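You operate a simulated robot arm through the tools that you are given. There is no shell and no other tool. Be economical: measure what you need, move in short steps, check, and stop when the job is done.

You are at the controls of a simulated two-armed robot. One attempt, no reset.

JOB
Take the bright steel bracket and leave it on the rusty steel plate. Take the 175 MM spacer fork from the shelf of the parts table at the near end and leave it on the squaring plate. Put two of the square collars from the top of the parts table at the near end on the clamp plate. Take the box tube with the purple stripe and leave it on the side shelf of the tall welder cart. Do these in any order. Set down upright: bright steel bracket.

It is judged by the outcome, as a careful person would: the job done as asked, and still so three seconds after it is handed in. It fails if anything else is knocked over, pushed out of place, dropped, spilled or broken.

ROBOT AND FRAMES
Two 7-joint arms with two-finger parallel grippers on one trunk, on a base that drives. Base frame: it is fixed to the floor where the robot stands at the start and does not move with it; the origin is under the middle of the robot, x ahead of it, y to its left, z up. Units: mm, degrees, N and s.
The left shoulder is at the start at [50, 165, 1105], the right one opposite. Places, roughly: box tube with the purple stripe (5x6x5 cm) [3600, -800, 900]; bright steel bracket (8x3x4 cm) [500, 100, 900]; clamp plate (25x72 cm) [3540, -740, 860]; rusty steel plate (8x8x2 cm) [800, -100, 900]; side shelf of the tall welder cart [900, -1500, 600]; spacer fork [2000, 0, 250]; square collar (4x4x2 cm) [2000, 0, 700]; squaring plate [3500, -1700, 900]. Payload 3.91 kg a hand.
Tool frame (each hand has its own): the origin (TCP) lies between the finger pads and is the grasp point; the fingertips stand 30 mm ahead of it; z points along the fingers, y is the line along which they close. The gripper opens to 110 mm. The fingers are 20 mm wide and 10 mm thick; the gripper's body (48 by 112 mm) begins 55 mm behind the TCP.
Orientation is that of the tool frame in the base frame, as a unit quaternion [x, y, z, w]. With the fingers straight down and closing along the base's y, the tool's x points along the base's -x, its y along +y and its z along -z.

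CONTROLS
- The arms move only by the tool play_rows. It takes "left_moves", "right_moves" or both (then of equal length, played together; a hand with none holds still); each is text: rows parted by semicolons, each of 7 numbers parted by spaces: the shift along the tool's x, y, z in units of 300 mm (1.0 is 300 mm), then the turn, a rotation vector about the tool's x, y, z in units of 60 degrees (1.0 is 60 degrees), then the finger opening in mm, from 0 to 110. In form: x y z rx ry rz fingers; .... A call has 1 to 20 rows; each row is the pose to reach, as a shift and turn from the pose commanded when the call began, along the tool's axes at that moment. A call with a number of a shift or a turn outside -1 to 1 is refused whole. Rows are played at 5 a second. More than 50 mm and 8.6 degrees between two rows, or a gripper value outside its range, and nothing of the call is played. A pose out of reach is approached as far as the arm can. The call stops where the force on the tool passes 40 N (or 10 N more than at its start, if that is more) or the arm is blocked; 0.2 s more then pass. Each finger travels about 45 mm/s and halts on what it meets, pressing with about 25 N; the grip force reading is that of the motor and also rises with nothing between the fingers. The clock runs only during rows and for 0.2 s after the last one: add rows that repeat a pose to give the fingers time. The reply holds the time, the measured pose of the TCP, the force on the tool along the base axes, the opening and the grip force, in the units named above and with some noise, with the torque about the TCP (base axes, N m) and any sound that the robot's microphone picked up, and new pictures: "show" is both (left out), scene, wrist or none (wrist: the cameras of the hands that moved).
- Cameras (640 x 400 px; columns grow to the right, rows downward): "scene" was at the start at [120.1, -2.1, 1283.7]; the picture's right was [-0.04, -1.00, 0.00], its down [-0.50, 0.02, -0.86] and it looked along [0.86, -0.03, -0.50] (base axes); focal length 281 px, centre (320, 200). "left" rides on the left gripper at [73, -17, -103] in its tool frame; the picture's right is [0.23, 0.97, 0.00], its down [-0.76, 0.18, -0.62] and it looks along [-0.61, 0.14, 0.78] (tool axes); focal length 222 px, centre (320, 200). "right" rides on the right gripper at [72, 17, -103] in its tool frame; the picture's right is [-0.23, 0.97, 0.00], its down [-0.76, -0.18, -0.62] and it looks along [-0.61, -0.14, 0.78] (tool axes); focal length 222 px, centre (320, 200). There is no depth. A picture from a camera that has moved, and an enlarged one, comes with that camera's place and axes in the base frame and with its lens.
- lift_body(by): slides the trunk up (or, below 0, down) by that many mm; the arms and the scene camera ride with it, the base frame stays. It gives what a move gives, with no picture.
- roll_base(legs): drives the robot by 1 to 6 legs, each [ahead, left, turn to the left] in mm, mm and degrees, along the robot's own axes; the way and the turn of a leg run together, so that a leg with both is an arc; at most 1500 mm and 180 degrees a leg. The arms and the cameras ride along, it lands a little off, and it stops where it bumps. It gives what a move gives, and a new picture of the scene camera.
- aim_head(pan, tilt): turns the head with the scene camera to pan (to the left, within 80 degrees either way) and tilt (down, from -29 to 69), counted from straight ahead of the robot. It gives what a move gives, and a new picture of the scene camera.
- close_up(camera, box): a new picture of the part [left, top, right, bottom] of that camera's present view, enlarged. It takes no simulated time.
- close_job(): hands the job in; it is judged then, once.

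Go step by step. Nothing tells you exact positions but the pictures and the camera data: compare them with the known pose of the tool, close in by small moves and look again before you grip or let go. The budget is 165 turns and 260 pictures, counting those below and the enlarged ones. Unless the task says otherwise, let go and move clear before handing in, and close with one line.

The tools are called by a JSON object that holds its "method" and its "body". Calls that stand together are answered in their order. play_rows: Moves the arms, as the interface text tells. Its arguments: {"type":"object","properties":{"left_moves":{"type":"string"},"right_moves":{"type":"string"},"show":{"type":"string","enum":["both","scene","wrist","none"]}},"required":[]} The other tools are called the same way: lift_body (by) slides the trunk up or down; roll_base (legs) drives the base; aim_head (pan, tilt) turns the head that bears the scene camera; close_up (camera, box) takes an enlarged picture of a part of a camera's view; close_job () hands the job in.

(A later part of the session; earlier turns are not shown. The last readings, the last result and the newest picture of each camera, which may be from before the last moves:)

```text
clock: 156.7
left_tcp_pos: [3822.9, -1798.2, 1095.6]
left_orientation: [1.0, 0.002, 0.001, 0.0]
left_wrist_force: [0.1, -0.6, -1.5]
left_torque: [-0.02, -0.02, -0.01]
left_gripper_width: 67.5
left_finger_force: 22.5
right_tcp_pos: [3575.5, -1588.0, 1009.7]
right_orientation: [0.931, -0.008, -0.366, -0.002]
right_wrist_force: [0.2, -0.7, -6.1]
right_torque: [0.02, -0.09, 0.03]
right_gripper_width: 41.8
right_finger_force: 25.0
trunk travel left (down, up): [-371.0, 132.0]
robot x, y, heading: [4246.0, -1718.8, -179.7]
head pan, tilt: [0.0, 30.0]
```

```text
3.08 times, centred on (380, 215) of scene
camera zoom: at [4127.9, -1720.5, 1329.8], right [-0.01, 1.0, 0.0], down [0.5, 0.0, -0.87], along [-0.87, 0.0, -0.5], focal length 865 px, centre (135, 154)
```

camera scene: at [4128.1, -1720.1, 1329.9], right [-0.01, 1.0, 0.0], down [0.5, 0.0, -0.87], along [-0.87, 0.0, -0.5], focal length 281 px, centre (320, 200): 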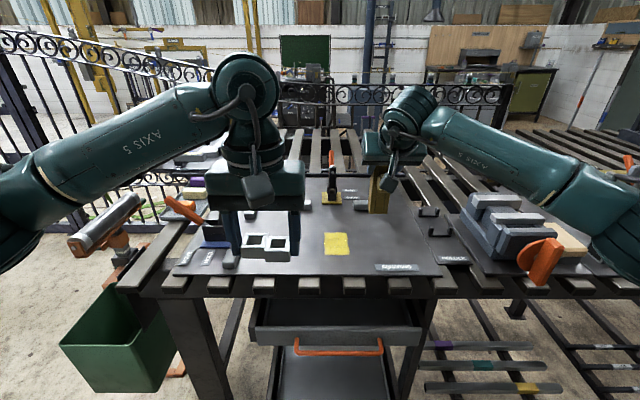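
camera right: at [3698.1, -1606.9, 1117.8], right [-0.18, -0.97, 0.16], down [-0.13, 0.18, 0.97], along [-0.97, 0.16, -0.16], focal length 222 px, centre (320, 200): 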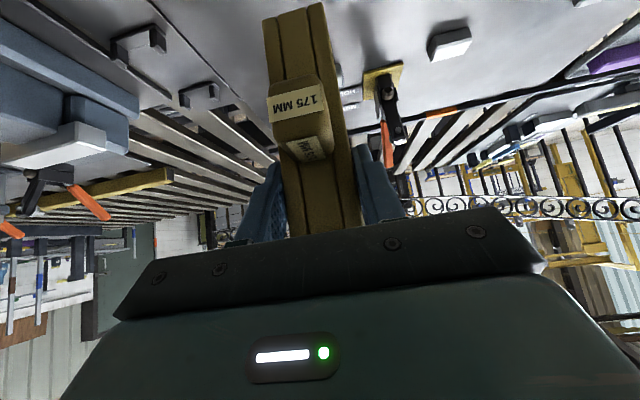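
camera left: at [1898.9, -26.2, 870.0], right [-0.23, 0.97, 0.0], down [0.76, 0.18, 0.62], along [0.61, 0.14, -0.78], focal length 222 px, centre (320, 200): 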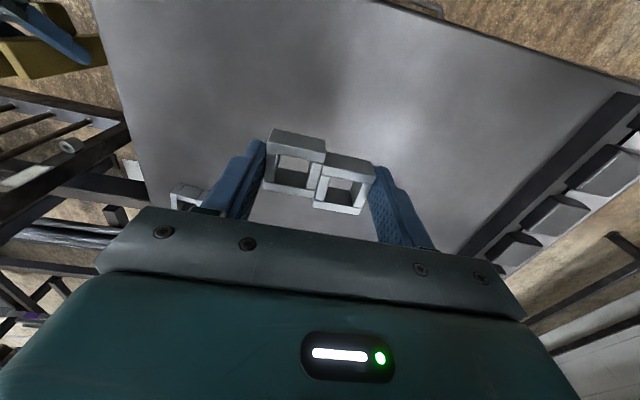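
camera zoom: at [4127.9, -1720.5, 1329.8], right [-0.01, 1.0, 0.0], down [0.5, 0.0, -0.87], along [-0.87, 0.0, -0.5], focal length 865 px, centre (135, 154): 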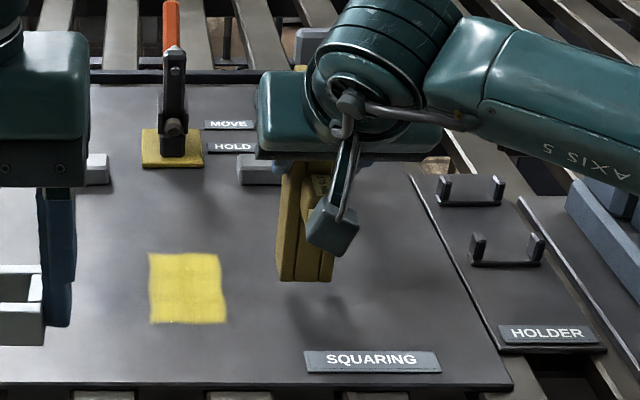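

{"method": "play_rows", "body": {"right_moves": "0.011 0 0.012 0 0 0 20;0.018 0 0.02 0 0 0 20;0.023 0 0.025 0 0 0 20;0.027 0 0.029 0 0 0 20;0.027 0 0.029 0 0 0 20", "show": "none"}}

{"method": "close_up", "body": {"camera": "scene", "box": [300, 150, 460, 280]}}

```text
clock: 157.8
left_tcp_pos: [3823.9, -1798.4, 1096.3]
left_orientation: [1.0, 0.003, 0.0, 0.0]
left_wrist_force: [0.3, 0.6, -2.4]
left_torque: [-0.03, -0.03, 0.03]
left_gripper_width: 67.6
left_finger_force: 22.4
right_tcp_pos: [3574.8, -1589.1, 999.0]
right_orientation: [0.931, -0.009, -0.365, -0.004]
right_wrist_force: [0.5, 0.7, -5.4]
right_torque: [0.01, -0.07, 0.01]
right_gripper_width: 41.7
right_finger_force: 25.1
trunk travel left (down, up): [-371.0, 132.0]
robot x, y, heading: [4250.2, -1722.0, -179.5]
head pan, tilt: [0.0, 30.0]
```

```text
3.08 times, centred on (380, 215) of scene
camera zoom: at [4127.9, -1720.5, 1329.8], right [-0.01, 1.0, 0.0], down [0.5, 0.0, -0.87], along [-0.87, 0.0, -0.5], focal length 865 px, centre (135, 154)
```

zoom: 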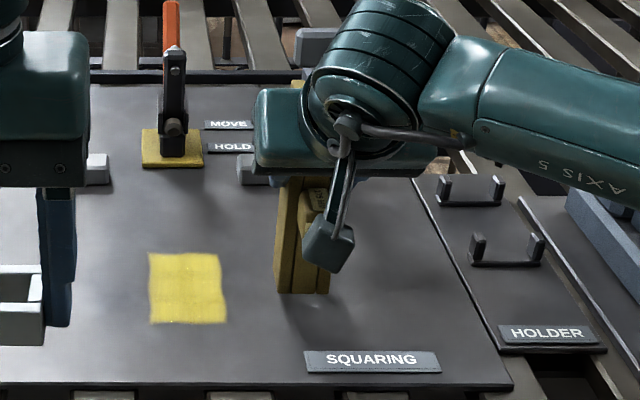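

{"method": "play_rows", "body": {"right_moves": "0.0045 0 0.005 0 0 0 20;0.009 0 0.01 0 0 0 20;0.0135 0 0.0148 0 0 0 20;0.018 0 0.0195 0 0 0 20;0.0225 0 0.0244 0 0 0 20;0.027 0 0.0293 0 0 0 20", "show": "none"}}

{"method": "close_up", "body": {"camera": "scene", "box": [300, 150, 460, 280]}}

```text
clock: 159.2
left_tcp_pos: [3824.8, -1797.8, 1096.0]
left_orientation: [1.0, 0.003, 0.001, 0.0]
left_wrist_force: [-0.5, 0.1, -2.3]
left_torque: [0.02, -0.03, 0.02]
left_gripper_width: 67.9
left_finger_force: 22.5
right_tcp_pos: [3574.8, -1590.3, 986.2]
right_orientation: [0.93, -0.009, -0.366, -0.003]
right_wrist_force: [0.0, 0.7, -4.3]
right_torque: [0.08, -0.03, -0.01]
right_gripper_width: 42.2
right_finger_force: 24.8
trunk travel left (down, up): [-371.0, 132.0]
robot x, y, heading: [4251.5, -1724.8, -179.6]
head pan, tilt: [0.0, 30.0]
```

```text
3.08 times, centred on (380, 215) of scene
camera zoom: at [4128.2, -1720.5, 1329.9], right [-0.01, 1.0, 0.0], down [0.5, 0.0, -0.87], along [-0.87, 0.0, -0.5], focal length 865 px, centre (135, 154)
```

zoom: 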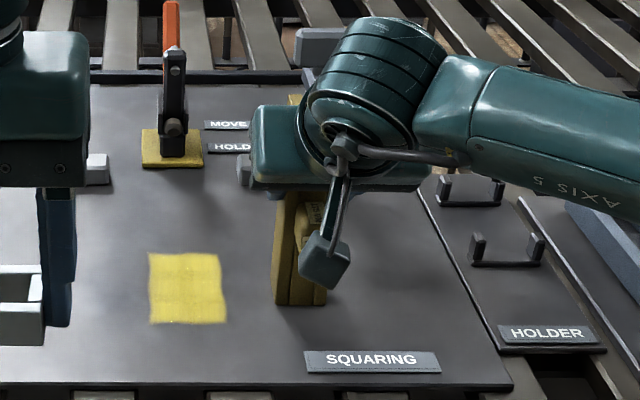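

Contact is just beginning. I'll go 2 mm further, then open gradually.

{"method": "play_rows", "body": {"right_moves": "0.0025 0 0.0027 0 0 0 20;0.0045 0 0.005 0 0 0 20;0.0045 0 0.005 0 0 0 20", "show": "none"}}

```text
clock: 160.1
left_tcp_pos: [3824.7, -1798.1, 1096.5]
left_orientation: [1.0, 0.002, -0.001, -0.001]
left_wrist_force: [-0.4, 0.0, -2.9]
left_torque: [0.01, -0.01, 0.05]
left_gripper_width: 67.6
left_finger_force: 22.6
right_tcp_pos: [3575.1, -1589.4, 986.5]
right_orientation: [0.93, -0.009, -0.367, -0.002]
right_wrist_force: [0.4, -0.6, 5.4]
right_torque: [0.16, 0.15, -0.04]
right_gripper_width: 41.5
right_finger_force: 24.5
trunk travel left (down, up): [-371.0, 132.0]
robot x, y, heading: [4250.0, -1720.2, -179.7]
head pan, tilt: [0.0, 30.0]
```

{"method": "play_rows", "body": {"right_moves": "0 0 0 0 0 0 44;0 0 0 0 0 0 50;0 0 0 0 0 0 60;0 0 0 0 0 0 70;0 0 0 0 0 0 76;0 0 -0.04 0 0 0 76;0 0 -0.12 0 0 0 76;0 0 -0.25 0 0 0 76;0 0 -0.4 0 0 0 76;0 0 -0.55 0 0 0 76", "show": "none"}}

{"method": "close_up", "body": {"camera": "scene", "box": [280, 130, 480, 290]}}

```text
clock: 162.2
left_tcp_pos: [3825.1, -1798.8, 1097.0]
left_orientation: [1.0, 0.003, -0.001, 0.0]
left_wrist_force: [-0.4, -0.3, -2.6]
left_torque: [0.03, -0.01, 0.03]
left_gripper_width: 67.7
left_finger_force: 22.3
right_tcp_pos: [3688.8, -1591.0, 1103.7]
right_orientation: [0.93, -0.009, -0.367, -0.003]
right_wrist_force: [-0.7, -0.1, -0.3]
right_torque: [-0.02, -0.02, 0.01]
right_gripper_width: 75.9
right_finger_force: 0.0
trunk travel left (down, up): [-371.0, 132.0]
robot x, y, heading: [4248.2, -1719.6, -179.9]
head pan, tilt: [0.0, 30.0]
```

```text
2.50 times, centred on (380, 210) of scene
camera zoom: at [4129.1, -1720.7, 1330.0], right [-0.01, 1.0, 0.0], down [0.5, 0.0, -0.87], along [-0.87, 0.0, -0.5], focal length 703 px, centre (170, 175)
```

zoom: 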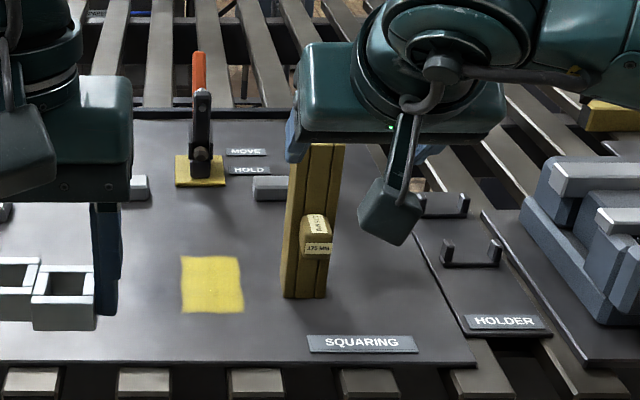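

The fork stands on the squaring plate. I'll tuck the right hand in, tool down, and drive back to the clamp plate.

{"method": "play_rows", "body": {"right_moves": "0.0785 0 -0.103 0 0.12 0 76;0.157 0 -0.206 0 0.24 0 76;0.2355 0 -0.31 0 0.36 0 76;0.314 0 -0.413 0 0.48 0 76;0.3925 0 -0.516 0 0.6 0 76;0.471 0 -0.619 0 0.72 0 76", "show": "none"}}

{"method": "roll_base", "body": {"legs": [[-200, 0, 0], [0, -1220, 0]]}}

```text
clock: 163.7
left_tcp_pos: [3824.3, -1797.9, 1096.8]
left_orientation: [1.0, 0.003, 0.0, 0.0]
left_wrist_force: [0.8, -0.2, -1.7]
left_torque: [0.0, -0.02, -0.01]
left_gripper_width: 67.8
left_finger_force: 22.8
right_tcp_pos: [3916.4, -1595.3, 1144.5]
right_orientation: [1.0, -0.009, 0.004, 0.001]
right_wrist_force: [-1.1, 0.2, 0.5]
right_torque: [-0.01, -0.02, 0.01]
right_gripper_width: 76.1
right_finger_force: 0.1
trunk travel left (down, up): [-371.0, 132.0]
robot x, y, heading: [4249.6, -1720.4, -179.6]
head pan, tilt: [0.0, 30.0]
```

```text
clock: 171.0
left_tcp_pos: [3993.5, -583.3, 1095.8]
left_orientation: [1.0, 0.018, 0.0, 0.001]
left_wrist_force: [-0.4, -0.4, -2.2]
left_torque: [0.02, -0.03, -0.01]
left_gripper_width: 67.4
left_finger_force: 22.3
right_tcp_pos: [4080.8, -379.1, 1144.8]
right_orientation: [1.0, 0.006, 0.003, 0.002]
right_wrist_force: [-0.6, -0.1, 0.2]
right_torque: [0.0, 0.0, -0.02]
right_gripper_width: 76.0
right_finger_force: 0.1
trunk travel left (down, up): [-371.0, 132.0]
robot x, y, heading: [4413.0, -491.4, -178.0]
head pan, tilt: [0.0, 30.0]
camera scene: at [4295.7, -497.1, 1329.9], right [-0.03, 1.0, 0.0], down [0.5, 0.02, -0.87], along [-0.87, -0.03, -0.5], focal length 281 px, centre (320, 200)
```

scene: 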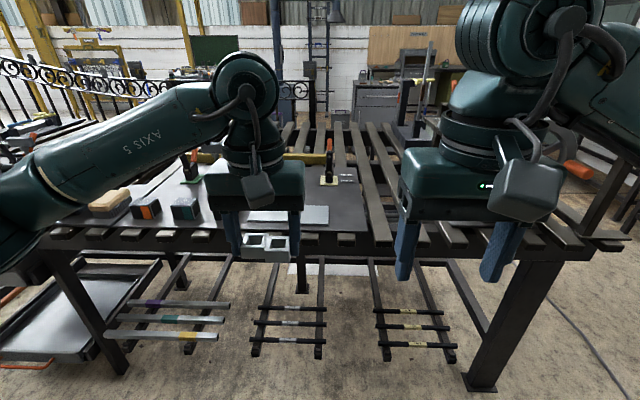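

{"method": "roll_base", "body": {"legs": [[350, 0, -1.8]]}}

{"method": "aim_head", "body": {"pan": 0, "tilt": 50}}

{"method": "close_up", "body": {"camera": "left", "box": [0, 0, 640, 400]}}

```text
clock: 173.3
left_tcp_pos: [3632.3, -568.0, 1095.5]
left_orientation: [1.0, -0.006, 0.001, 0.001]
left_wrist_force: [-0.5, 0.5, -2.1]
left_torque: [-0.03, -0.03, -0.05]
left_gripper_width: 67.5
left_finger_force: 22.7
right_tcp_pos: [3728.9, -367.7, 1144.5]
right_orientation: [1.0, -0.017, 0.002, 0.001]
right_wrist_force: [-0.1, -0.5, -0.9]
right_torque: [0.01, -0.03, -0.03]
right_gripper_width: 76.1
right_finger_force: 0.1
trunk travel left (down, up): [-371.0, 132.0]
robot x, y, heading: [4056.4, -499.4, 179.2]
head pan, tilt: [0.0, 30.0]
camera scene: at [3937.2, -495.9, 1329.9], right [0.01, 1.0, 0.0], down [0.5, -0.01, -0.87], along [-0.87, 0.01, -0.5], focal length 281 px, centre (320, 200)
```

scene: 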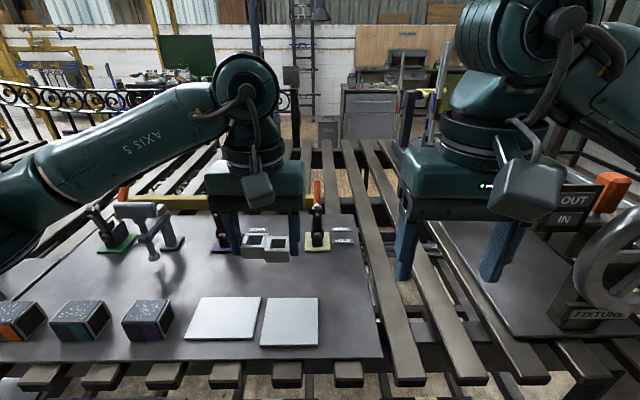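

```text
clock: 174.2
left_tcp_pos: [3631.7, -568.1, 1096.3]
left_orientation: [1.0, -0.005, 0.001, 0.001]
left_wrist_force: [0.1, -0.7, -2.1]
left_torque: [-0.02, 0.03, 0.01]
left_gripper_width: 67.7
left_finger_force: 22.6
right_tcp_pos: [3727.9, -366.9, 1144.9]
right_orientation: [1.0, -0.018, 0.002, 0.001]
right_wrist_force: [0.8, 0.3, 0.0]
right_torque: [-0.01, 0.01, 0.03]
right_gripper_width: 75.8
right_finger_force: 0.0
trunk travel left (down, up): [-371.0, 132.0]
robot x, y, heading: [4059.7, -500.5, 179.1]
head pan, tilt: [0.0, 50.0]
camera scene: at [3951.1, -496.1, 1300.5], right [0.01, 1.0, 0.0], down [0.77, -0.01, -0.64], along [-0.64, 0.01, -0.77], focal length 281 px, centre (320, 200)
```

scene: 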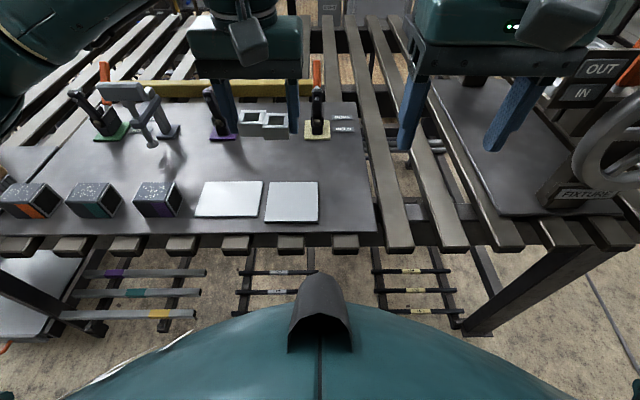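

```text
1.00 times, centred on (320, 200) of left
camera zoom: at [3705.3, -553.5, 1199.6], right [0.22, -0.98, 0.0], down [-0.76, -0.17, 0.62], along [-0.61, -0.14, -0.78], focal length 222 px, centre (320, 200)
```

zoom: 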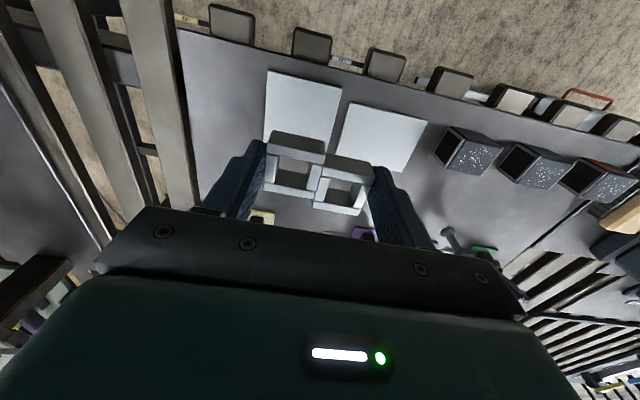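

The spot at (3460, -615), behind the pads and between the two clamps, is free. I'll lower the trunk a little and bring the collars above it.

{"method": "lift_body", "body": {"by": -60}}

{"method": "play_rows", "body": {"left_moves": "-0.115 0.031 0.05 0 0 0 45;-0.23 0.063 0.1 0 0 0 45;-0.344 0.094 0.15 0 0 0 45;-0.46 0.125 0.2 0 0 0 45;-0.573 0.157 0.25 0 0 0 45;-0.573 0.157 0.32 0 0 0 45", "show": "both"}}

{"method": "close_up", "body": {"camera": "scene", "box": [160, 60, 400, 240]}}

```text
clock: 175.2
left_tcp_pos: [3632.1, -567.2, 1036.1]
left_orientation: [1.0, -0.005, 0.0, 0.0]
left_wrist_force: [1.2, -0.8, -1.5]
left_torque: [-0.01, -0.03, 0.01]
left_gripper_width: 67.6
left_finger_force: 22.7
right_tcp_pos: [3728.5, -367.5, 1084.8]
right_orientation: [1.0, -0.017, 0.002, 0.001]
right_wrist_force: [0.4, -0.5, 0.6]
right_torque: [-0.02, -0.02, -0.01]
right_gripper_width: 76.1
right_finger_force: 0.1
trunk travel left (down, up): [-311.0, 192.0]
robot x, y, heading: [4058.0, -497.8, 179.4]
head pan, tilt: [0.0, 50.0]
```

```text
clock: 176.6
left_tcp_pos: [3459.3, -615.4, 941.1]
left_orientation: [1.0, -0.005, 0.001, 0.001]
left_wrist_force: [-0.2, -0.2, -2.2]
left_torque: [-0.03, 0.0, -0.01]
left_gripper_width: 67.6
left_finger_force: 23.1
right_tcp_pos: [3728.4, -368.6, 1085.0]
right_orientation: [1.0, -0.018, 0.003, 0.001]
right_wrist_force: [-0.4, -0.7, -0.1]
right_torque: [0.01, 0.02, 0.01]
right_gripper_width: 76.0
right_finger_force: 0.1
trunk travel left (down, up): [-311.0, 192.0]
robot x, y, heading: [4058.3, -500.7, 179.5]
head pan, tilt: [0.0, 50.0]
camera scene: at [3951.0, -496.4, 1240.4], right [0.01, 1.0, 0.0], down [0.77, -0.01, -0.64], along [-0.64, 0.01, -0.77], focal length 281 px, centre (320, 200)
camera left: at [3531.5, -600.3, 1044.8], right [0.22, -0.98, 0.0], down [-0.76, -0.17, 0.62], along [-0.61, -0.14, -0.78], focal length 222 px, centre (320, 200)
```

scene: 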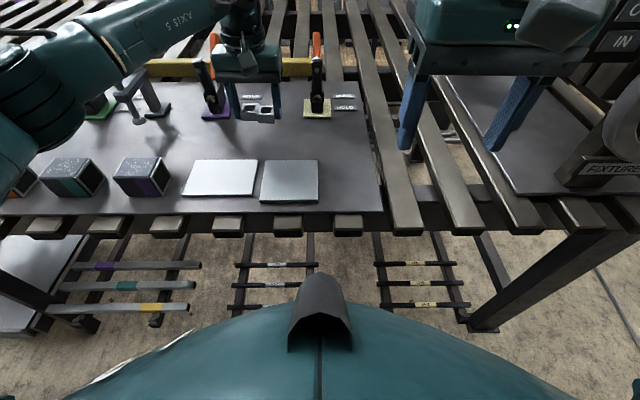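
left: 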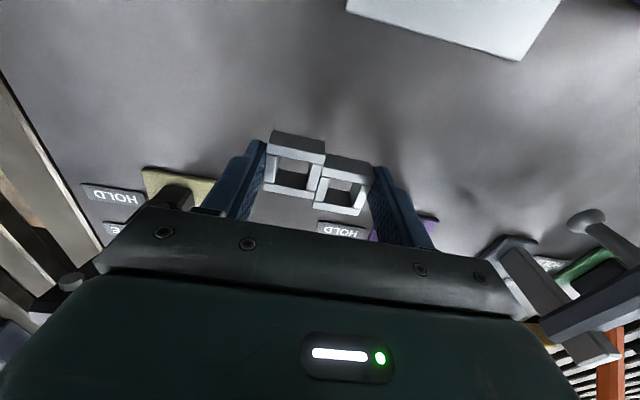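

```text
2.22 times, centred on (280, 150) of scene
camera zoom: at [3951.0, -496.4, 1240.4], right [0.01, 1.0, 0.0], down [0.77, -0.01, -0.64], along [-0.64, 0.01, -0.77], focal length 625 px, centre (409, 311)
```

zoom: 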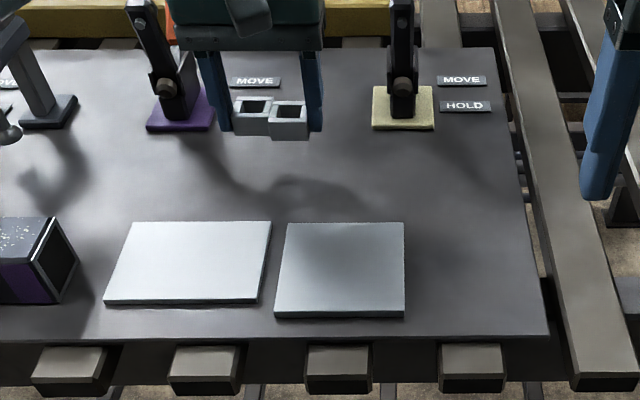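

Clear on all sides. I'll shift 25 mm toward me and go down to just above the plate.

{"method": "play_rows", "body": {"left_moves": "0.05 0 0.05 0 0 0 45;0.083 0 0.1 0 0 0 45;0.083 0 0.13 0 0 0 45;0.083 0 0.14 0 0 0 45;0.083 0 0.15 0 0 0 45;0.083 0 0.15 0 0 0 45", "show": "none"}}

{"method": "close_up", "body": {"camera": "scene", "box": [200, 80, 340, 200]}}

```text
clock: 178.0
left_tcp_pos: [3484.8, -616.2, 897.8]
left_orientation: [1.0, -0.004, -0.004, 0.0]
left_wrist_force: [-1.9, -6.7, 25.5]
left_torque: [-0.34, -0.21, -0.05]
left_gripper_width: 67.7
left_finger_force: 23.2
right_tcp_pos: [3730.1, -368.3, 1086.4]
right_orientation: [1.0, -0.018, 0.0, 0.001]
right_wrist_force: [0.0, 0.1, -0.8]
right_torque: [0.01, 0.02, -0.01]
right_gripper_width: 75.6
right_finger_force: 0.1
trunk travel left (down, up): [-311.0, 192.0]
robot x, y, heading: [4057.8, -498.4, 179.3]
head pan, tilt: [0.0, 50.0]
```

```text
3.33 times, centred on (270, 140) of scene
camera zoom: at [3953.2, -496.2, 1241.0], right [0.01, 1.0, 0.0], down [0.76, -0.01, -0.64], along [-0.64, 0.01, -0.76], focal length 937 px, centre (487, 400)
```

zoom: 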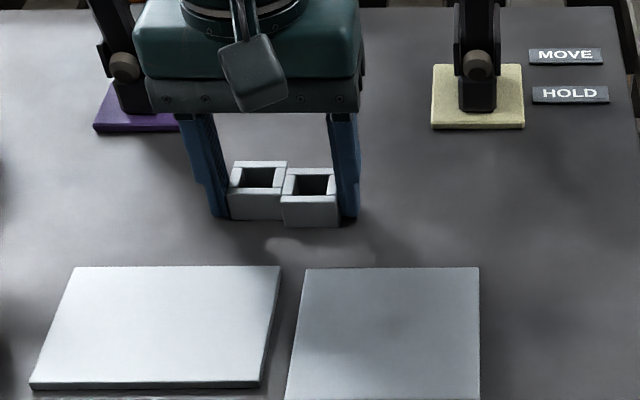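

They're resting on the plate. I'll ease the pressure, release and lift.

{"method": "play_rows", "body": {"left_moves": "0 0 -0.007 0 0 0 60;0 0 -0.01 0 0 0 70;0 0 -0.01 0 0 0 76;0 0 -0.01 0 0 0 84;0 0 -0.01 0 0 0 90;0 0 -0.06 0 0 0 90;0 0 -0.2 0 0 0 90;0 0 -0.35 0 0 0 90;0 0 -0.5 0 0 0 90", "show": "none"}}

{"method": "close_up", "body": {"camera": "scene", "box": [0, 60, 400, 240]}}

```text
clock: 180.0
left_tcp_pos: [3485.2, -613.1, 1046.2]
left_orientation: [1.0, -0.006, 0.001, 0.001]
left_wrist_force: [-1.4, 0.6, 0.7]
left_torque: [-0.01, -0.02, -0.01]
left_gripper_width: 90.1
left_finger_force: 0.1
right_tcp_pos: [3729.3, -367.1, 1084.0]
right_orientation: [1.0, -0.018, 0.002, 0.001]
right_wrist_force: [0.6, 0.8, -0.5]
right_torque: [-0.02, -0.03, -0.06]
right_gripper_width: 76.0
right_finger_force: 0.1
trunk travel left (down, up): [-311.0, 192.0]
robot x, y, heading: [4059.8, -497.3, 179.6]
head pan, tilt: [0.0, 50.0]
```

```text
1.60 times, centred on (200, 150) of scene
camera zoom: at [3951.6, -495.9, 1240.4], right [0.01, 1.0, 0.0], down [0.77, -0.01, -0.64], along [-0.64, 0.01, -0.77], focal length 450 px, centre (512, 280)
```

zoom: 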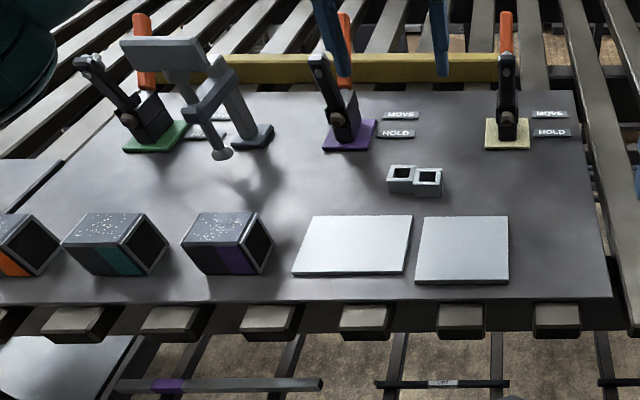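

The collars sit on the clamp plate. The purple-striped tube spans x 3582–3632 and y -826 to -763, with its top at z≈912. I'll bring the left hand above it.

{"method": "play_rows", "body": {"left_moves": "0.068 0.1 0.02 0 0 0 100;0.136 0.2 0.04 0 0 0 100;0.204 0.3 0.06 0 0 0 100;0.27 0.4 0.08 0 0 0 100;0.34 0.5 0.1 0 0 0 100;0.407 0.603 0.12 0 0 0 100;0.407 0.603 0.153 0 0 0 100", "show": "wrist"}}

{"method": "close_up", "body": {"camera": "scene", "box": [0, 60, 300, 240]}}

```text
clock: 181.6
left_tcp_pos: [3605.5, -795.5, 1002.2]
left_orientation: [1.0, -0.006, 0.0, 0.0]
left_wrist_force: [0.9, -0.6, -0.2]
left_torque: [0.01, 0.03, 0.01]
left_gripper_width: 99.9
left_finger_force: 0.1
right_tcp_pos: [3728.8, -367.8, 1084.8]
right_orientation: [1.0, -0.017, 0.003, 0.001]
right_wrist_force: [-0.8, -0.1, 0.4]
right_torque: [0.02, 0.0, -0.02]
right_gripper_width: 75.9
right_finger_force: 0.0
trunk travel left (down, up): [-311.0, 192.0]
robot x, y, heading: [4061.1, -499.8, 179.3]
head pan, tilt: [0.0, 50.0]
camera left: at [3678.4, -779.6, 1105.2], right [0.22, -0.98, 0.0], down [-0.76, -0.17, 0.62], along [-0.61, -0.14, -0.78], focal length 222 px, centre (320, 200)
```

left: 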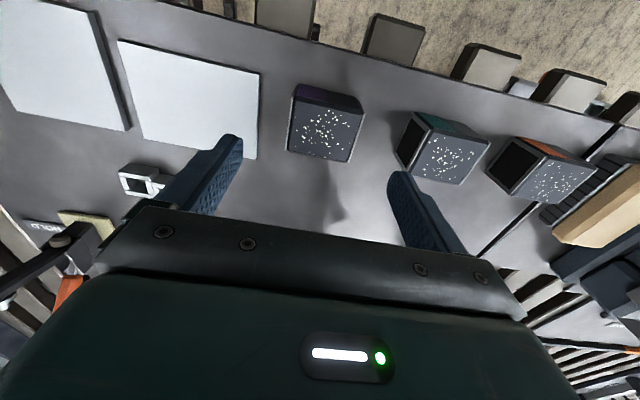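

```text
2.13 times, centred on (150, 150) of scene
camera zoom: at [3951.2, -496.0, 1240.4], right [0.01, 1.0, 0.0], down [0.77, -0.01, -0.64], along [-0.64, 0.01, -0.77], focal length 600 px, centre (683, 307)
```

zoom: 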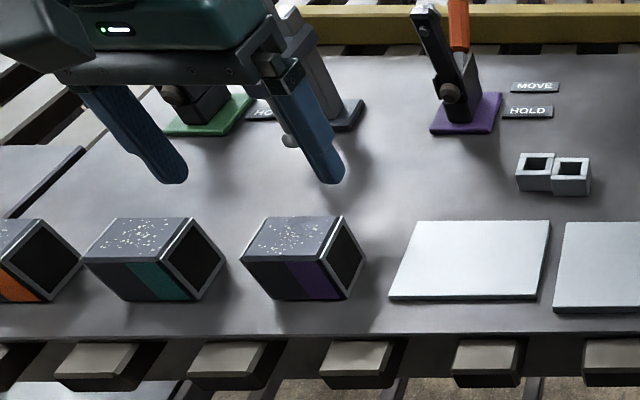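

Well aligned. I'll turn about 4° to match and go down around the tube.

{"method": "play_rows", "body": {"left_moves": "0 0.005 0.08 0 0 -0.03 96;0 0.005 0.16 0 0 -0.07 96;0 0.005 0.24 0 0 -0.07 96;0 0.005 0.3 0 0 -0.07 96;0 0.005 0.318 0 0 -0.07 96;0 0.005 0.318 0 0 -0.07 96", "show": "wrist"}}

{"method": "close_up", "body": {"camera": "scene", "box": [0, 60, 300, 240]}}

```text
clock: 183.0
left_tcp_pos: [3605.7, -798.5, 903.8]
left_orientation: [1.0, 0.031, 0.0, 0.001]
left_wrist_force: [-0.1, 0.4, 0.7]
left_torque: [0.05, 0.01, 0.02]
left_gripper_width: 96.0
left_finger_force: 0.0
right_tcp_pos: [3728.8, -367.3, 1084.5]
right_orientation: [1.0, -0.018, 0.002, 0.001]
right_wrist_force: [-0.3, 0.3, -0.1]
right_torque: [0.0, 0.0, 0.03]
right_gripper_width: 76.0
right_finger_force: 0.1
trunk travel left (down, up): [-311.0, 192.0]
robot x, y, heading: [4059.8, -502.6, 179.4]
head pan, tilt: [0.0, 50.0]
camera left: at [3677.8, -778.4, 1008.3], right [0.29, -0.96, 0.0], down [-0.75, -0.22, 0.62], along [-0.6, -0.18, -0.78], focal length 222 px, centre (320, 200)
```

left: 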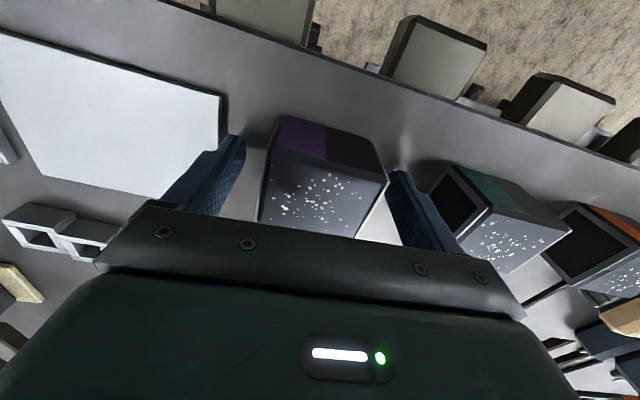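

```text
2.13 times, centred on (150, 150) of scene
camera zoom: at [3951.4, -496.1, 1240.4], right [0.01, 1.0, 0.0], down [0.77, -0.01, -0.64], along [-0.64, 0.01, -0.77], focal length 600 px, centre (683, 307)
```

zoom: 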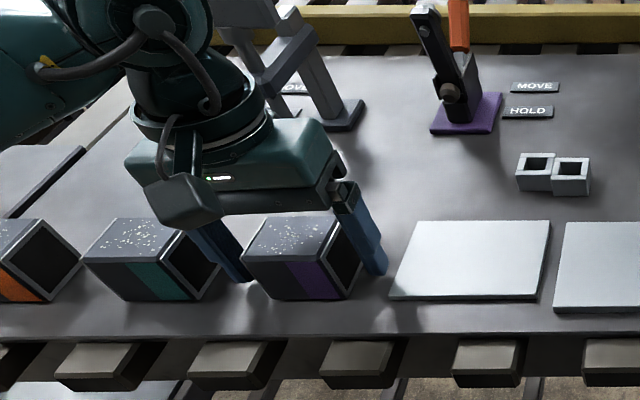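

{"method": "play_rows", "body": {"left_moves": "0 0 0 0 0 0 84;0 0 0 0 0 0 74;0 0 0 0 0 0 66;0 0 0 0 0 0 58;0 0 0 0 0 0 48;0 0 0 0 0 0 40;0 0 0 0 0 0 40", "show": "wrist"}}

{"method": "play_rows", "body": {"left_moves": "0 0 -0.03 0 0 0 40;0 0 -0.1 0 0 0 40;0 0 -0.2 0 0 0 40;0 0 -0.3 0 0 0 40;0 0 -0.4 0 0 0 40;0 0 -0.5 0 0 0 40;0 0 -0.5 0 0 0 40", "show": "wrist"}}

```text
clock: 184.6
left_tcp_pos: [3606.5, -798.9, 904.8]
left_orientation: [1.0, 0.031, 0.0, 0.0]
left_wrist_force: [-0.9, 0.5, 1.2]
left_torque: [0.06, 0.05, -0.04]
left_gripper_width: 60.1
left_finger_force: 25.2
right_tcp_pos: [3728.6, -367.7, 1085.5]
right_orientation: [1.0, -0.016, 0.002, 0.001]
right_wrist_force: [-1.3, -0.8, -0.5]
right_torque: [-0.01, 0.03, 0.01]
right_gripper_width: 76.0
right_finger_force: 0.1
trunk travel left (down, up): [-311.0, 192.0]
robot x, y, heading: [4056.2, -497.8, 179.2]
head pan, tilt: [0.0, 50.0]
camera left: at [3677.9, -778.2, 1008.6], right [0.29, -0.96, 0.0], down [-0.75, -0.22, 0.62], along [-0.6, -0.18, -0.78], focal length 222 px, centre (320, 200)
```

left: 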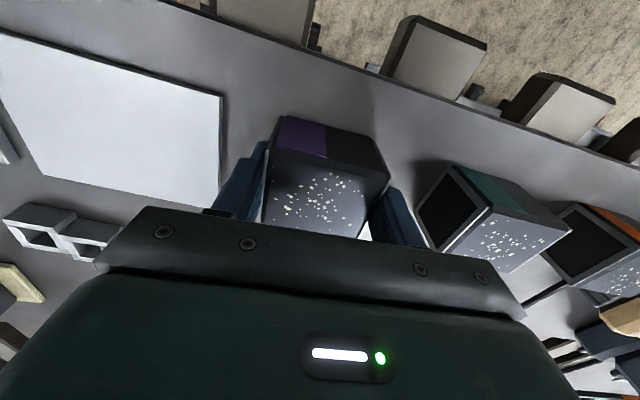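

```text
clock: 186.2
left_tcp_pos: [3606.3, -797.9, 1057.2]
left_orientation: [1.0, 0.031, 0.001, 0.0]
left_wrist_force: [0.6, -0.5, -3.4]
left_torque: [0.0, -0.01, 0.0]
left_gripper_width: 59.6
left_finger_force: 24.9
right_tcp_pos: [3729.5, -367.6, 1085.3]
right_orientation: [1.0, -0.017, 0.003, 0.0]
right_wrist_force: [0.3, -0.6, -0.4]
right_torque: [0.0, 0.02, -0.01]
right_gripper_width: 75.8
right_finger_force: 0.2
trunk travel left (down, up): [-311.0, 192.0]
robot x, y, heading: [4057.7, -499.3, 179.2]
head pan, tilt: [0.0, 50.0]
camera left: at [3676.8, -777.4, 1160.7], right [0.29, -0.96, 0.0], down [-0.75, -0.22, 0.62], along [-0.6, -0.18, -0.78], focal length 222 px, centre (320, 200)
```

left: 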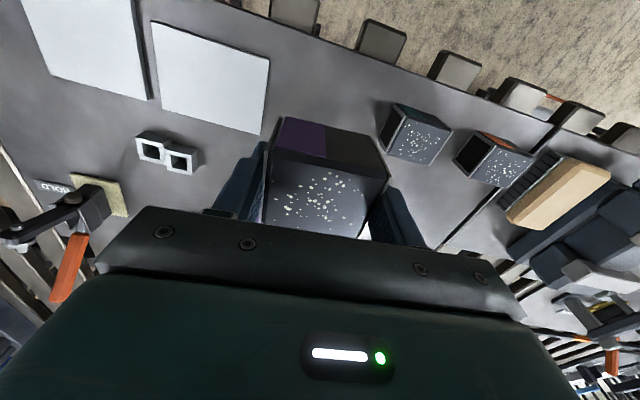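

The tube is held. I'll back off, tuck the hand in, and retrace the route round the end of the line toward the welder cart.

{"method": "roll_base", "body": {"legs": [[-370, 0, 0]]}}

{"method": "play_rows", "body": {"left_moves": "0.13 -0.08 -0.03 0 0 0 40;0.26 -0.17 -0.06 0 0 0 40;0.4 -0.25 -0.1 0 0 0 40", "show": "none"}}

{"method": "roll_base", "body": {"legs": [[0, -1500, 0.8], [1500, 0, 0]]}}

```text
clock: 188.6
left_tcp_pos: [3982.8, -804.4, 1056.9]
left_orientation: [0.999, 0.037, 0.0, 0.001]
left_wrist_force: [0.2, -0.5, -2.9]
left_torque: [0.02, 0.02, 0.01]
left_gripper_width: 59.9
left_finger_force: 25.1
right_tcp_pos: [4101.7, -374.0, 1084.7]
right_orientation: [1.0, -0.013, 0.001, 0.001]
right_wrist_force: [0.9, -0.9, -0.4]
right_torque: [0.0, 0.03, -0.01]
right_gripper_width: 76.2
right_finger_force: 0.0
trunk travel left (down, up): [-311.0, 192.0]
robot x, y, heading: [4433.1, -502.1, 179.7]
head pan, tilt: [0.0, 50.0]
camera scene: at [4326.7, -499.7, 1240.5], right [0.0, 1.0, 0.0], down [0.77, 0.0, -0.64], along [-0.64, 0.0, -0.77], focal length 281 px, centre (320, 200)
```

scene: 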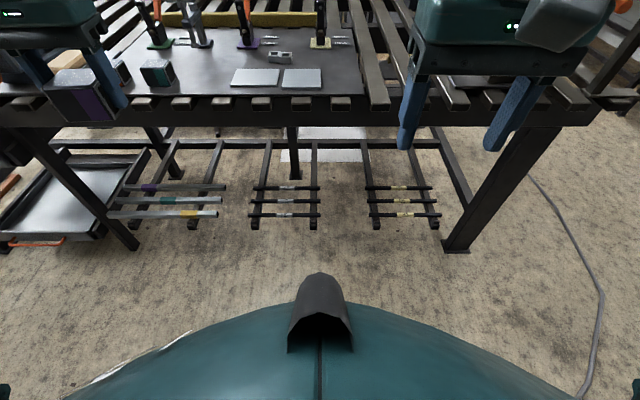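

```text
clock: 189.3
left_tcp_pos: [4098.1, -719.8, 1087.0]
left_orientation: [0.999, 0.036, 0.001, 0.001]
left_wrist_force: [0.1, -0.4, -2.4]
left_torque: [0.02, -0.03, -0.01]
left_gripper_width: 60.0
left_finger_force: 25.0
right_tcp_pos: [4102.6, -371.9, 1085.2]
right_orientation: [1.0, -0.011, 0.002, 0.001]
right_wrist_force: [-0.5, 1.0, 0.4]
right_torque: [0.02, 0.05, -0.01]
right_gripper_width: 76.1
right_finger_force: 0.0
trunk travel left (down, up): [-311.0, 192.0]
robot x, y, heading: [4428.6, -503.8, 179.8]
head pan, tilt: [0.0, 50.0]
```

```text
clock: 204.1
left_tcp_pos: [2579.7, 930.6, 1087.1]
left_orientation: [1.0, -0.006, 0.001, 0.0]
left_wrist_force: [-0.5, 0.1, -2.9]
left_torque: [0.0, 0.02, 0.0]
left_gripper_width: 59.8
left_finger_force: 25.1
right_tcp_pos: [2614.9, 1275.5, 1084.4]
right_orientation: [0.998, -0.055, 0.003, 0.002]
right_wrist_force: [-0.1, -1.1, 0.0]
right_torque: [0.03, 0.03, 0.0]
right_gripper_width: 75.9
right_finger_force: 0.1
trunk travel left (down, up): [-311.0, 192.0]
robot x, y, heading: [2930.4, 1121.3, 175.1]
head pan, tilt: [0.0, 50.0]
camera scene: at [2827.8, 1130.1, 1240.4], right [0.08, 1.0, 0.0], down [0.76, -0.07, -0.64], along [-0.64, 0.05, -0.77], focal length 281 px, centre (320, 200)
```

scene: 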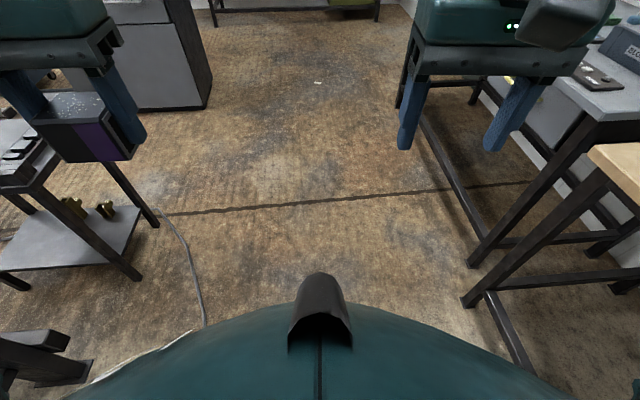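

{"method": "roll_base", "body": {"legs": [[0, 0, 4.6], [1500, 150, 0], [130, 0, 0]]}}

{"method": "aim_head", "body": {"pan": 70, "tilt": 25}}

```text
refused: leg 2 is longer than a leg can be; nothing moved
```

```text
clock: 205.5
left_tcp_pos: [2579.7, 929.7, 1087.2]
left_orientation: [1.0, -0.005, 0.0, -0.001]
left_wrist_force: [-0.1, -1.2, -2.3]
left_torque: [-0.03, -0.01, -0.03]
left_gripper_width: 59.8
left_finger_force: 25.5
right_tcp_pos: [2615.5, 1274.3, 1084.7]
right_orientation: [0.999, -0.055, 0.003, 0.001]
right_wrist_force: [0.3, 0.3, -0.3]
right_torque: [0.02, 0.01, 0.01]
right_gripper_width: 76.1
right_finger_force: 0.1
trunk travel left (down, up): [-311.0, 192.0]
robot x, y, heading: [2933.4, 1116.8, 174.9]
head pan, tilt: [70.0, 25.0]
camera scene: at [2865.9, 1040.0, 1277.9], right [-0.91, 0.42, 0.0], down [0.18, 0.38, -0.91], along [-0.38, -0.82, -0.42], focal length 281 px, centre (320, 200)
```

scene: 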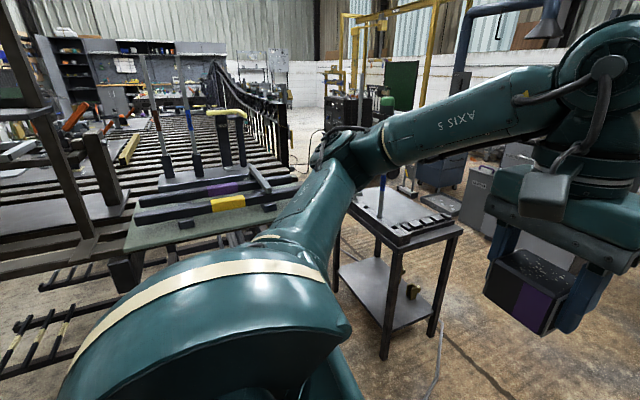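

{"method": "roll_base", "body": {"legs": [[0, 0, 4.6], [1450, 100, 0], [170, 0, 0]]}}

{"method": "aim_head", "body": {"pan": 60, "tilt": 25}}

```text
clock: 214.3
left_tcp_pos: [976.5, 791.1, 1087.3]
left_orientation: [0.999, 0.042, 0.001, 0.0]
left_wrist_force: [-0.9, 0.3, -2.7]
left_torque: [-0.02, -0.03, 0.01]
left_gripper_width: 59.6
left_finger_force: 25.4
right_tcp_pos: [978.7, 1137.8, 1084.1]
right_orientation: [1.0, -0.007, 0.002, 0.001]
right_wrist_force: [-0.1, 0.3, 0.5]
right_torque: [-0.06, 0.0, -0.01]
right_gripper_width: 75.9
right_finger_force: 0.1
trunk travel left (down, up): [-311.0, 192.0]
robot x, y, heading: [1314.2, 1016.8, -179.9]
head pan, tilt: [70.0, 25.0]
camera scene: at [1250.3, 928.3, 1277.8], right [-0.94, 0.33, 0.0], down [0.14, 0.4, -0.91], along [-0.3, -0.85, -0.42], focal length 281 px, centre (320, 200)
```

scene: 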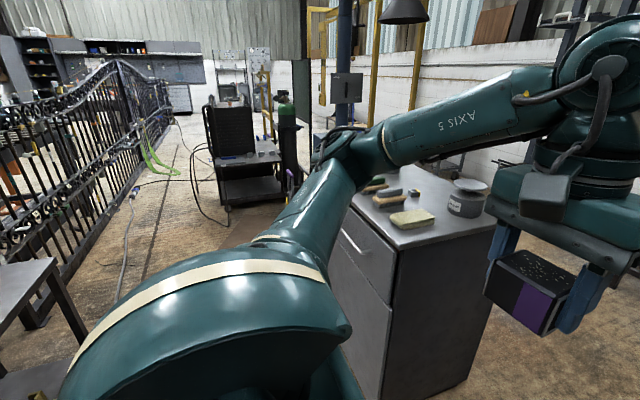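

```text
clock: 215.0
left_tcp_pos: [976.6, 792.4, 1087.0]
left_orientation: [0.999, 0.042, 0.0, 0.001]
left_wrist_force: [-0.5, 0.6, -2.3]
left_torque: [0.01, -0.03, -0.02]
left_gripper_width: 59.7
left_finger_force: 25.2
right_tcp_pos: [979.6, 1138.8, 1084.9]
right_orientation: [1.0, -0.007, 0.003, 0.0]
right_wrist_force: [-0.8, 0.2, -0.7]
right_torque: [0.02, -0.01, 0.0]
right_gripper_width: 76.0
right_finger_force: 0.0
trunk travel left (down, up): [-311.0, 192.0]
robot x, y, heading: [1309.6, 1014.0, -179.5]
head pan, tilt: [60.0, 25.0]
camera scene: at [1236.3, 935.0, 1277.9], right [-0.87, 0.49, 0.0], down [0.21, 0.37, -0.91], along [-0.45, -0.79, -0.42], focal length 281 px, centre (320, 200)
```

scene: 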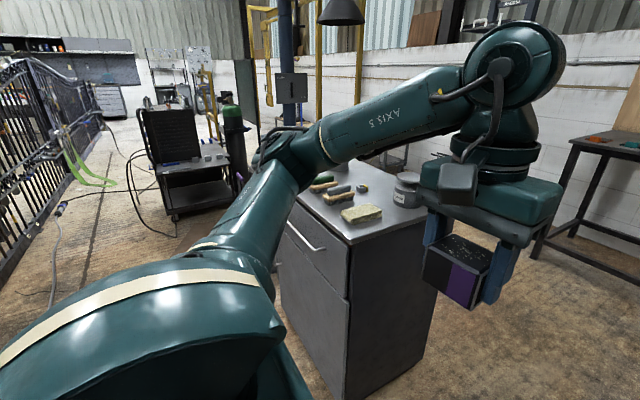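

The cart with its side shelf is ahead to the left. I'll turn to face it (toward -y) and drive through the gap.

{"method": "roll_base", "body": {"legs": [[0, 0, 90], [1300, 0, 0]]}}

{"method": "aim_head", "body": {"pan": 0, "tilt": 30}}

```text
clock: 225.4
left_tcp_pos: [1512.1, -652.8, 1086.7]
left_orientation: [0.689, 0.724, 0.001, -0.001]
left_wrist_force: [0.3, 0.0, -2.8]
left_torque: [0.0, 0.0, -0.01]
left_gripper_width: 59.9
left_finger_force: 24.6
right_tcp_pos: [1166.8, -638.5, 1084.5]
right_orientation: [0.723, 0.69, 0.003, -0.001]
right_wrist_force: [0.4, 0.9, -0.1]
right_torque: [0.0, -0.02, 0.03]
right_gripper_width: 76.1
right_finger_force: 0.1
trunk travel left (down, up): [-311.0, 192.0]
robot x, y, heading: [1302.4, -313.3, -91.6]
head pan, tilt: [60.0, 25.0]
camera scene: at [1379.5, -387.9, 1277.9], right [-0.52, -0.85, 0.0], down [-0.36, 0.22, -0.91], along [0.77, -0.47, -0.42], focal length 281 px, centre (320, 200)
```

scene: 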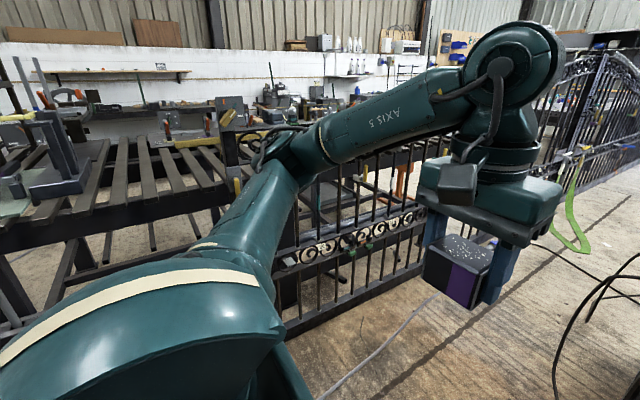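

```text
clock: 226.8
left_tcp_pos: [1512.8, -653.1, 1086.6]
left_orientation: [0.69, 0.724, 0.001, 0.0]
left_wrist_force: [0.2, -0.3, -3.2]
left_torque: [-0.02, 0.02, -0.02]
left_gripper_width: 59.9
left_finger_force: 25.0
right_tcp_pos: [1165.1, -638.8, 1084.8]
right_orientation: [0.724, 0.689, 0.002, -0.001]
right_wrist_force: [-0.1, 0.8, -0.3]
right_torque: [0.01, 0.02, 0.01]
right_gripper_width: 76.1
right_finger_force: 0.0
trunk travel left (down, up): [-311.0, 192.0]
robot x, y, heading: [1302.8, -312.7, -91.1]
head pan, tilt: [0.0, 30.0]
camera scene: at [1298.8, -430.2, 1269.9], right [-1.0, 0.02, 0.0], down [0.01, 0.5, -0.87], along [-0.02, -0.87, -0.5], focal length 281 px, centre (320, 200)
```

scene: 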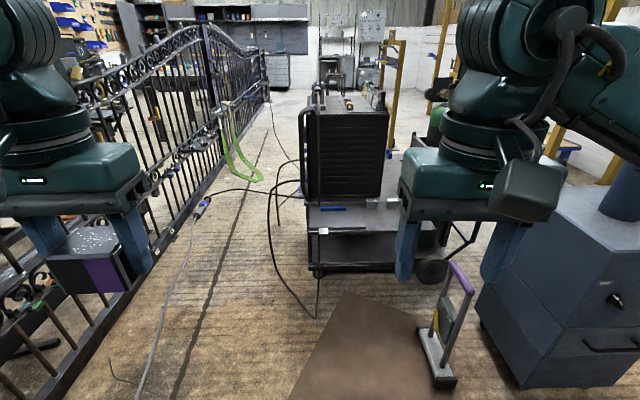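

{"method": "close_up", "body": {"camera": "scene", "box": [260, 80, 480, 300]}}

```text
1.82 times, centred on (370, 190) of scene
camera zoom: at [1298.8, -430.2, 1269.9], right [-1.0, 0.02, 0.0], down [0.01, 0.5, -0.87], along [-0.02, -0.87, -0.5], focal length 511 px, centre (229, 218)
```

zoom: 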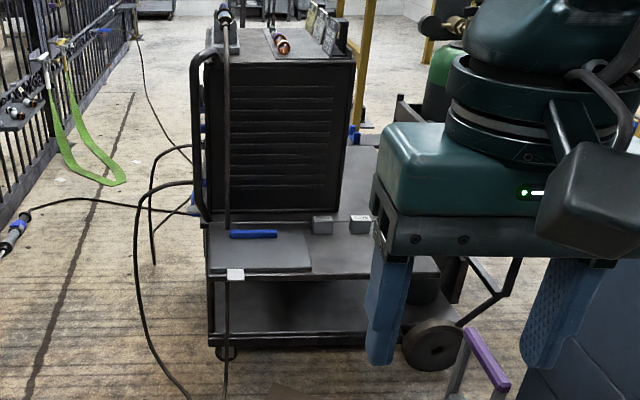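

I'll move closer (250 mm) and tilt down to see the shelf and the cables better.

{"method": "roll_base", "body": {"legs": [[250, 0, 1.3]]}}

{"method": "aim_head", "body": {"pan": 0, "tilt": 45}}

{"method": "close_up", "body": {"camera": "right", "box": [0, 0, 640, 400]}}

```text
clock: 228.6
left_tcp_pos: [1518.5, -897.0, 1086.5]
left_orientation: [0.679, 0.734, 0.001, 0.0]
left_wrist_force: [-0.3, 0.6, -2.6]
left_torque: [0.01, 0.0, 0.0]
left_gripper_width: 59.6
left_finger_force: 25.1
right_tcp_pos: [1170.9, -892.4, 1083.9]
right_orientation: [0.715, 0.699, 0.002, -0.001]
right_wrist_force: [0.6, -0.1, -0.4]
right_torque: [0.01, -0.02, -0.01]
right_gripper_width: 76.2
right_finger_force: 0.0
trunk travel left (down, up): [-311.0, 192.0]
robot x, y, heading: [1295.5, -564.1, -89.9]
head pan, tilt: [0.0, 30.0]
camera scene: at [1299.2, -680.9, 1269.8], right [-1.0, 0.0, 0.0], down [0.0, 0.5, -0.87], along [0.0, -0.87, -0.5], focal length 281 px, centre (320, 200)
```

scene: 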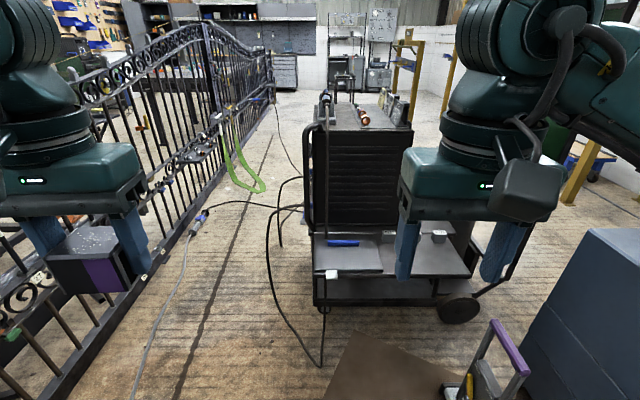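

```text
clock: 229.3
left_tcp_pos: [1519.5, -896.9, 1087.5]
left_orientation: [0.68, 0.733, 0.0, 0.0]
left_wrist_force: [-0.3, 0.2, -3.9]
left_torque: [0.0, 0.0, 0.03]
left_gripper_width: 60.0
left_finger_force: 25.6
right_tcp_pos: [1172.6, -892.5, 1085.3]
right_orientation: [0.715, 0.7, 0.002, 0.0]
right_wrist_force: [0.8, 0.5, 0.1]
right_torque: [0.0, 0.02, -0.03]
right_gripper_width: 76.2
right_finger_force: 0.1
trunk travel left (down, up): [-311.0, 192.0]
robot x, y, heading: [1295.2, -559.0, -89.8]
head pan, tilt: [0.0, 45.0]
camera scene: at [1299.2, -671.2, 1247.4], right [-1.0, 0.0, 0.0], down [0.0, 0.71, -0.71], along [0.0, -0.71, -0.71], focal length 281 px, centre (320, 200)
```

scene: 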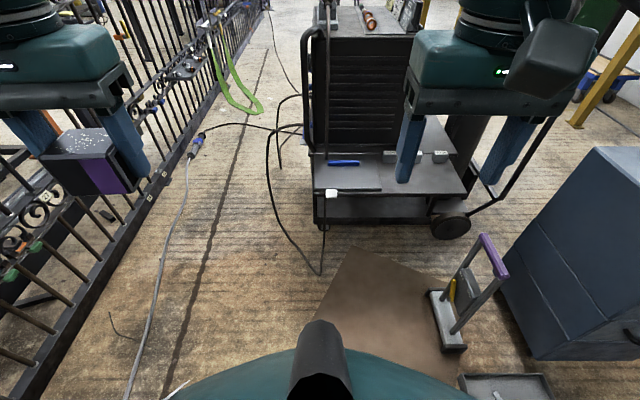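

```text
1.00 times, centred on (320, 200) of right
camera zoom: at [1190.3, -819.8, 1188.3], right [0.97, -0.25, 0.0], down [-0.19, -0.76, 0.62], along [-0.15, -0.6, -0.78], focal length 222 px, centre (320, 200)
```

zoom: 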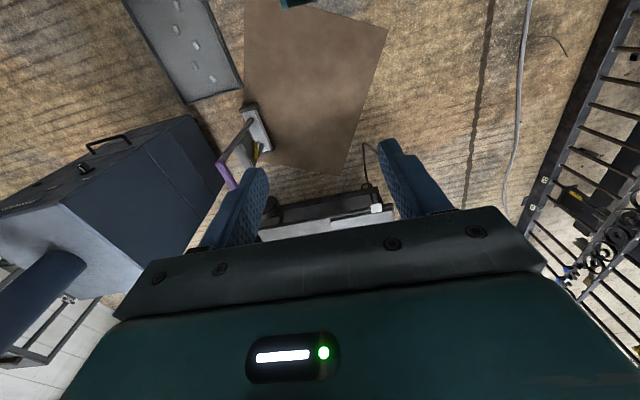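

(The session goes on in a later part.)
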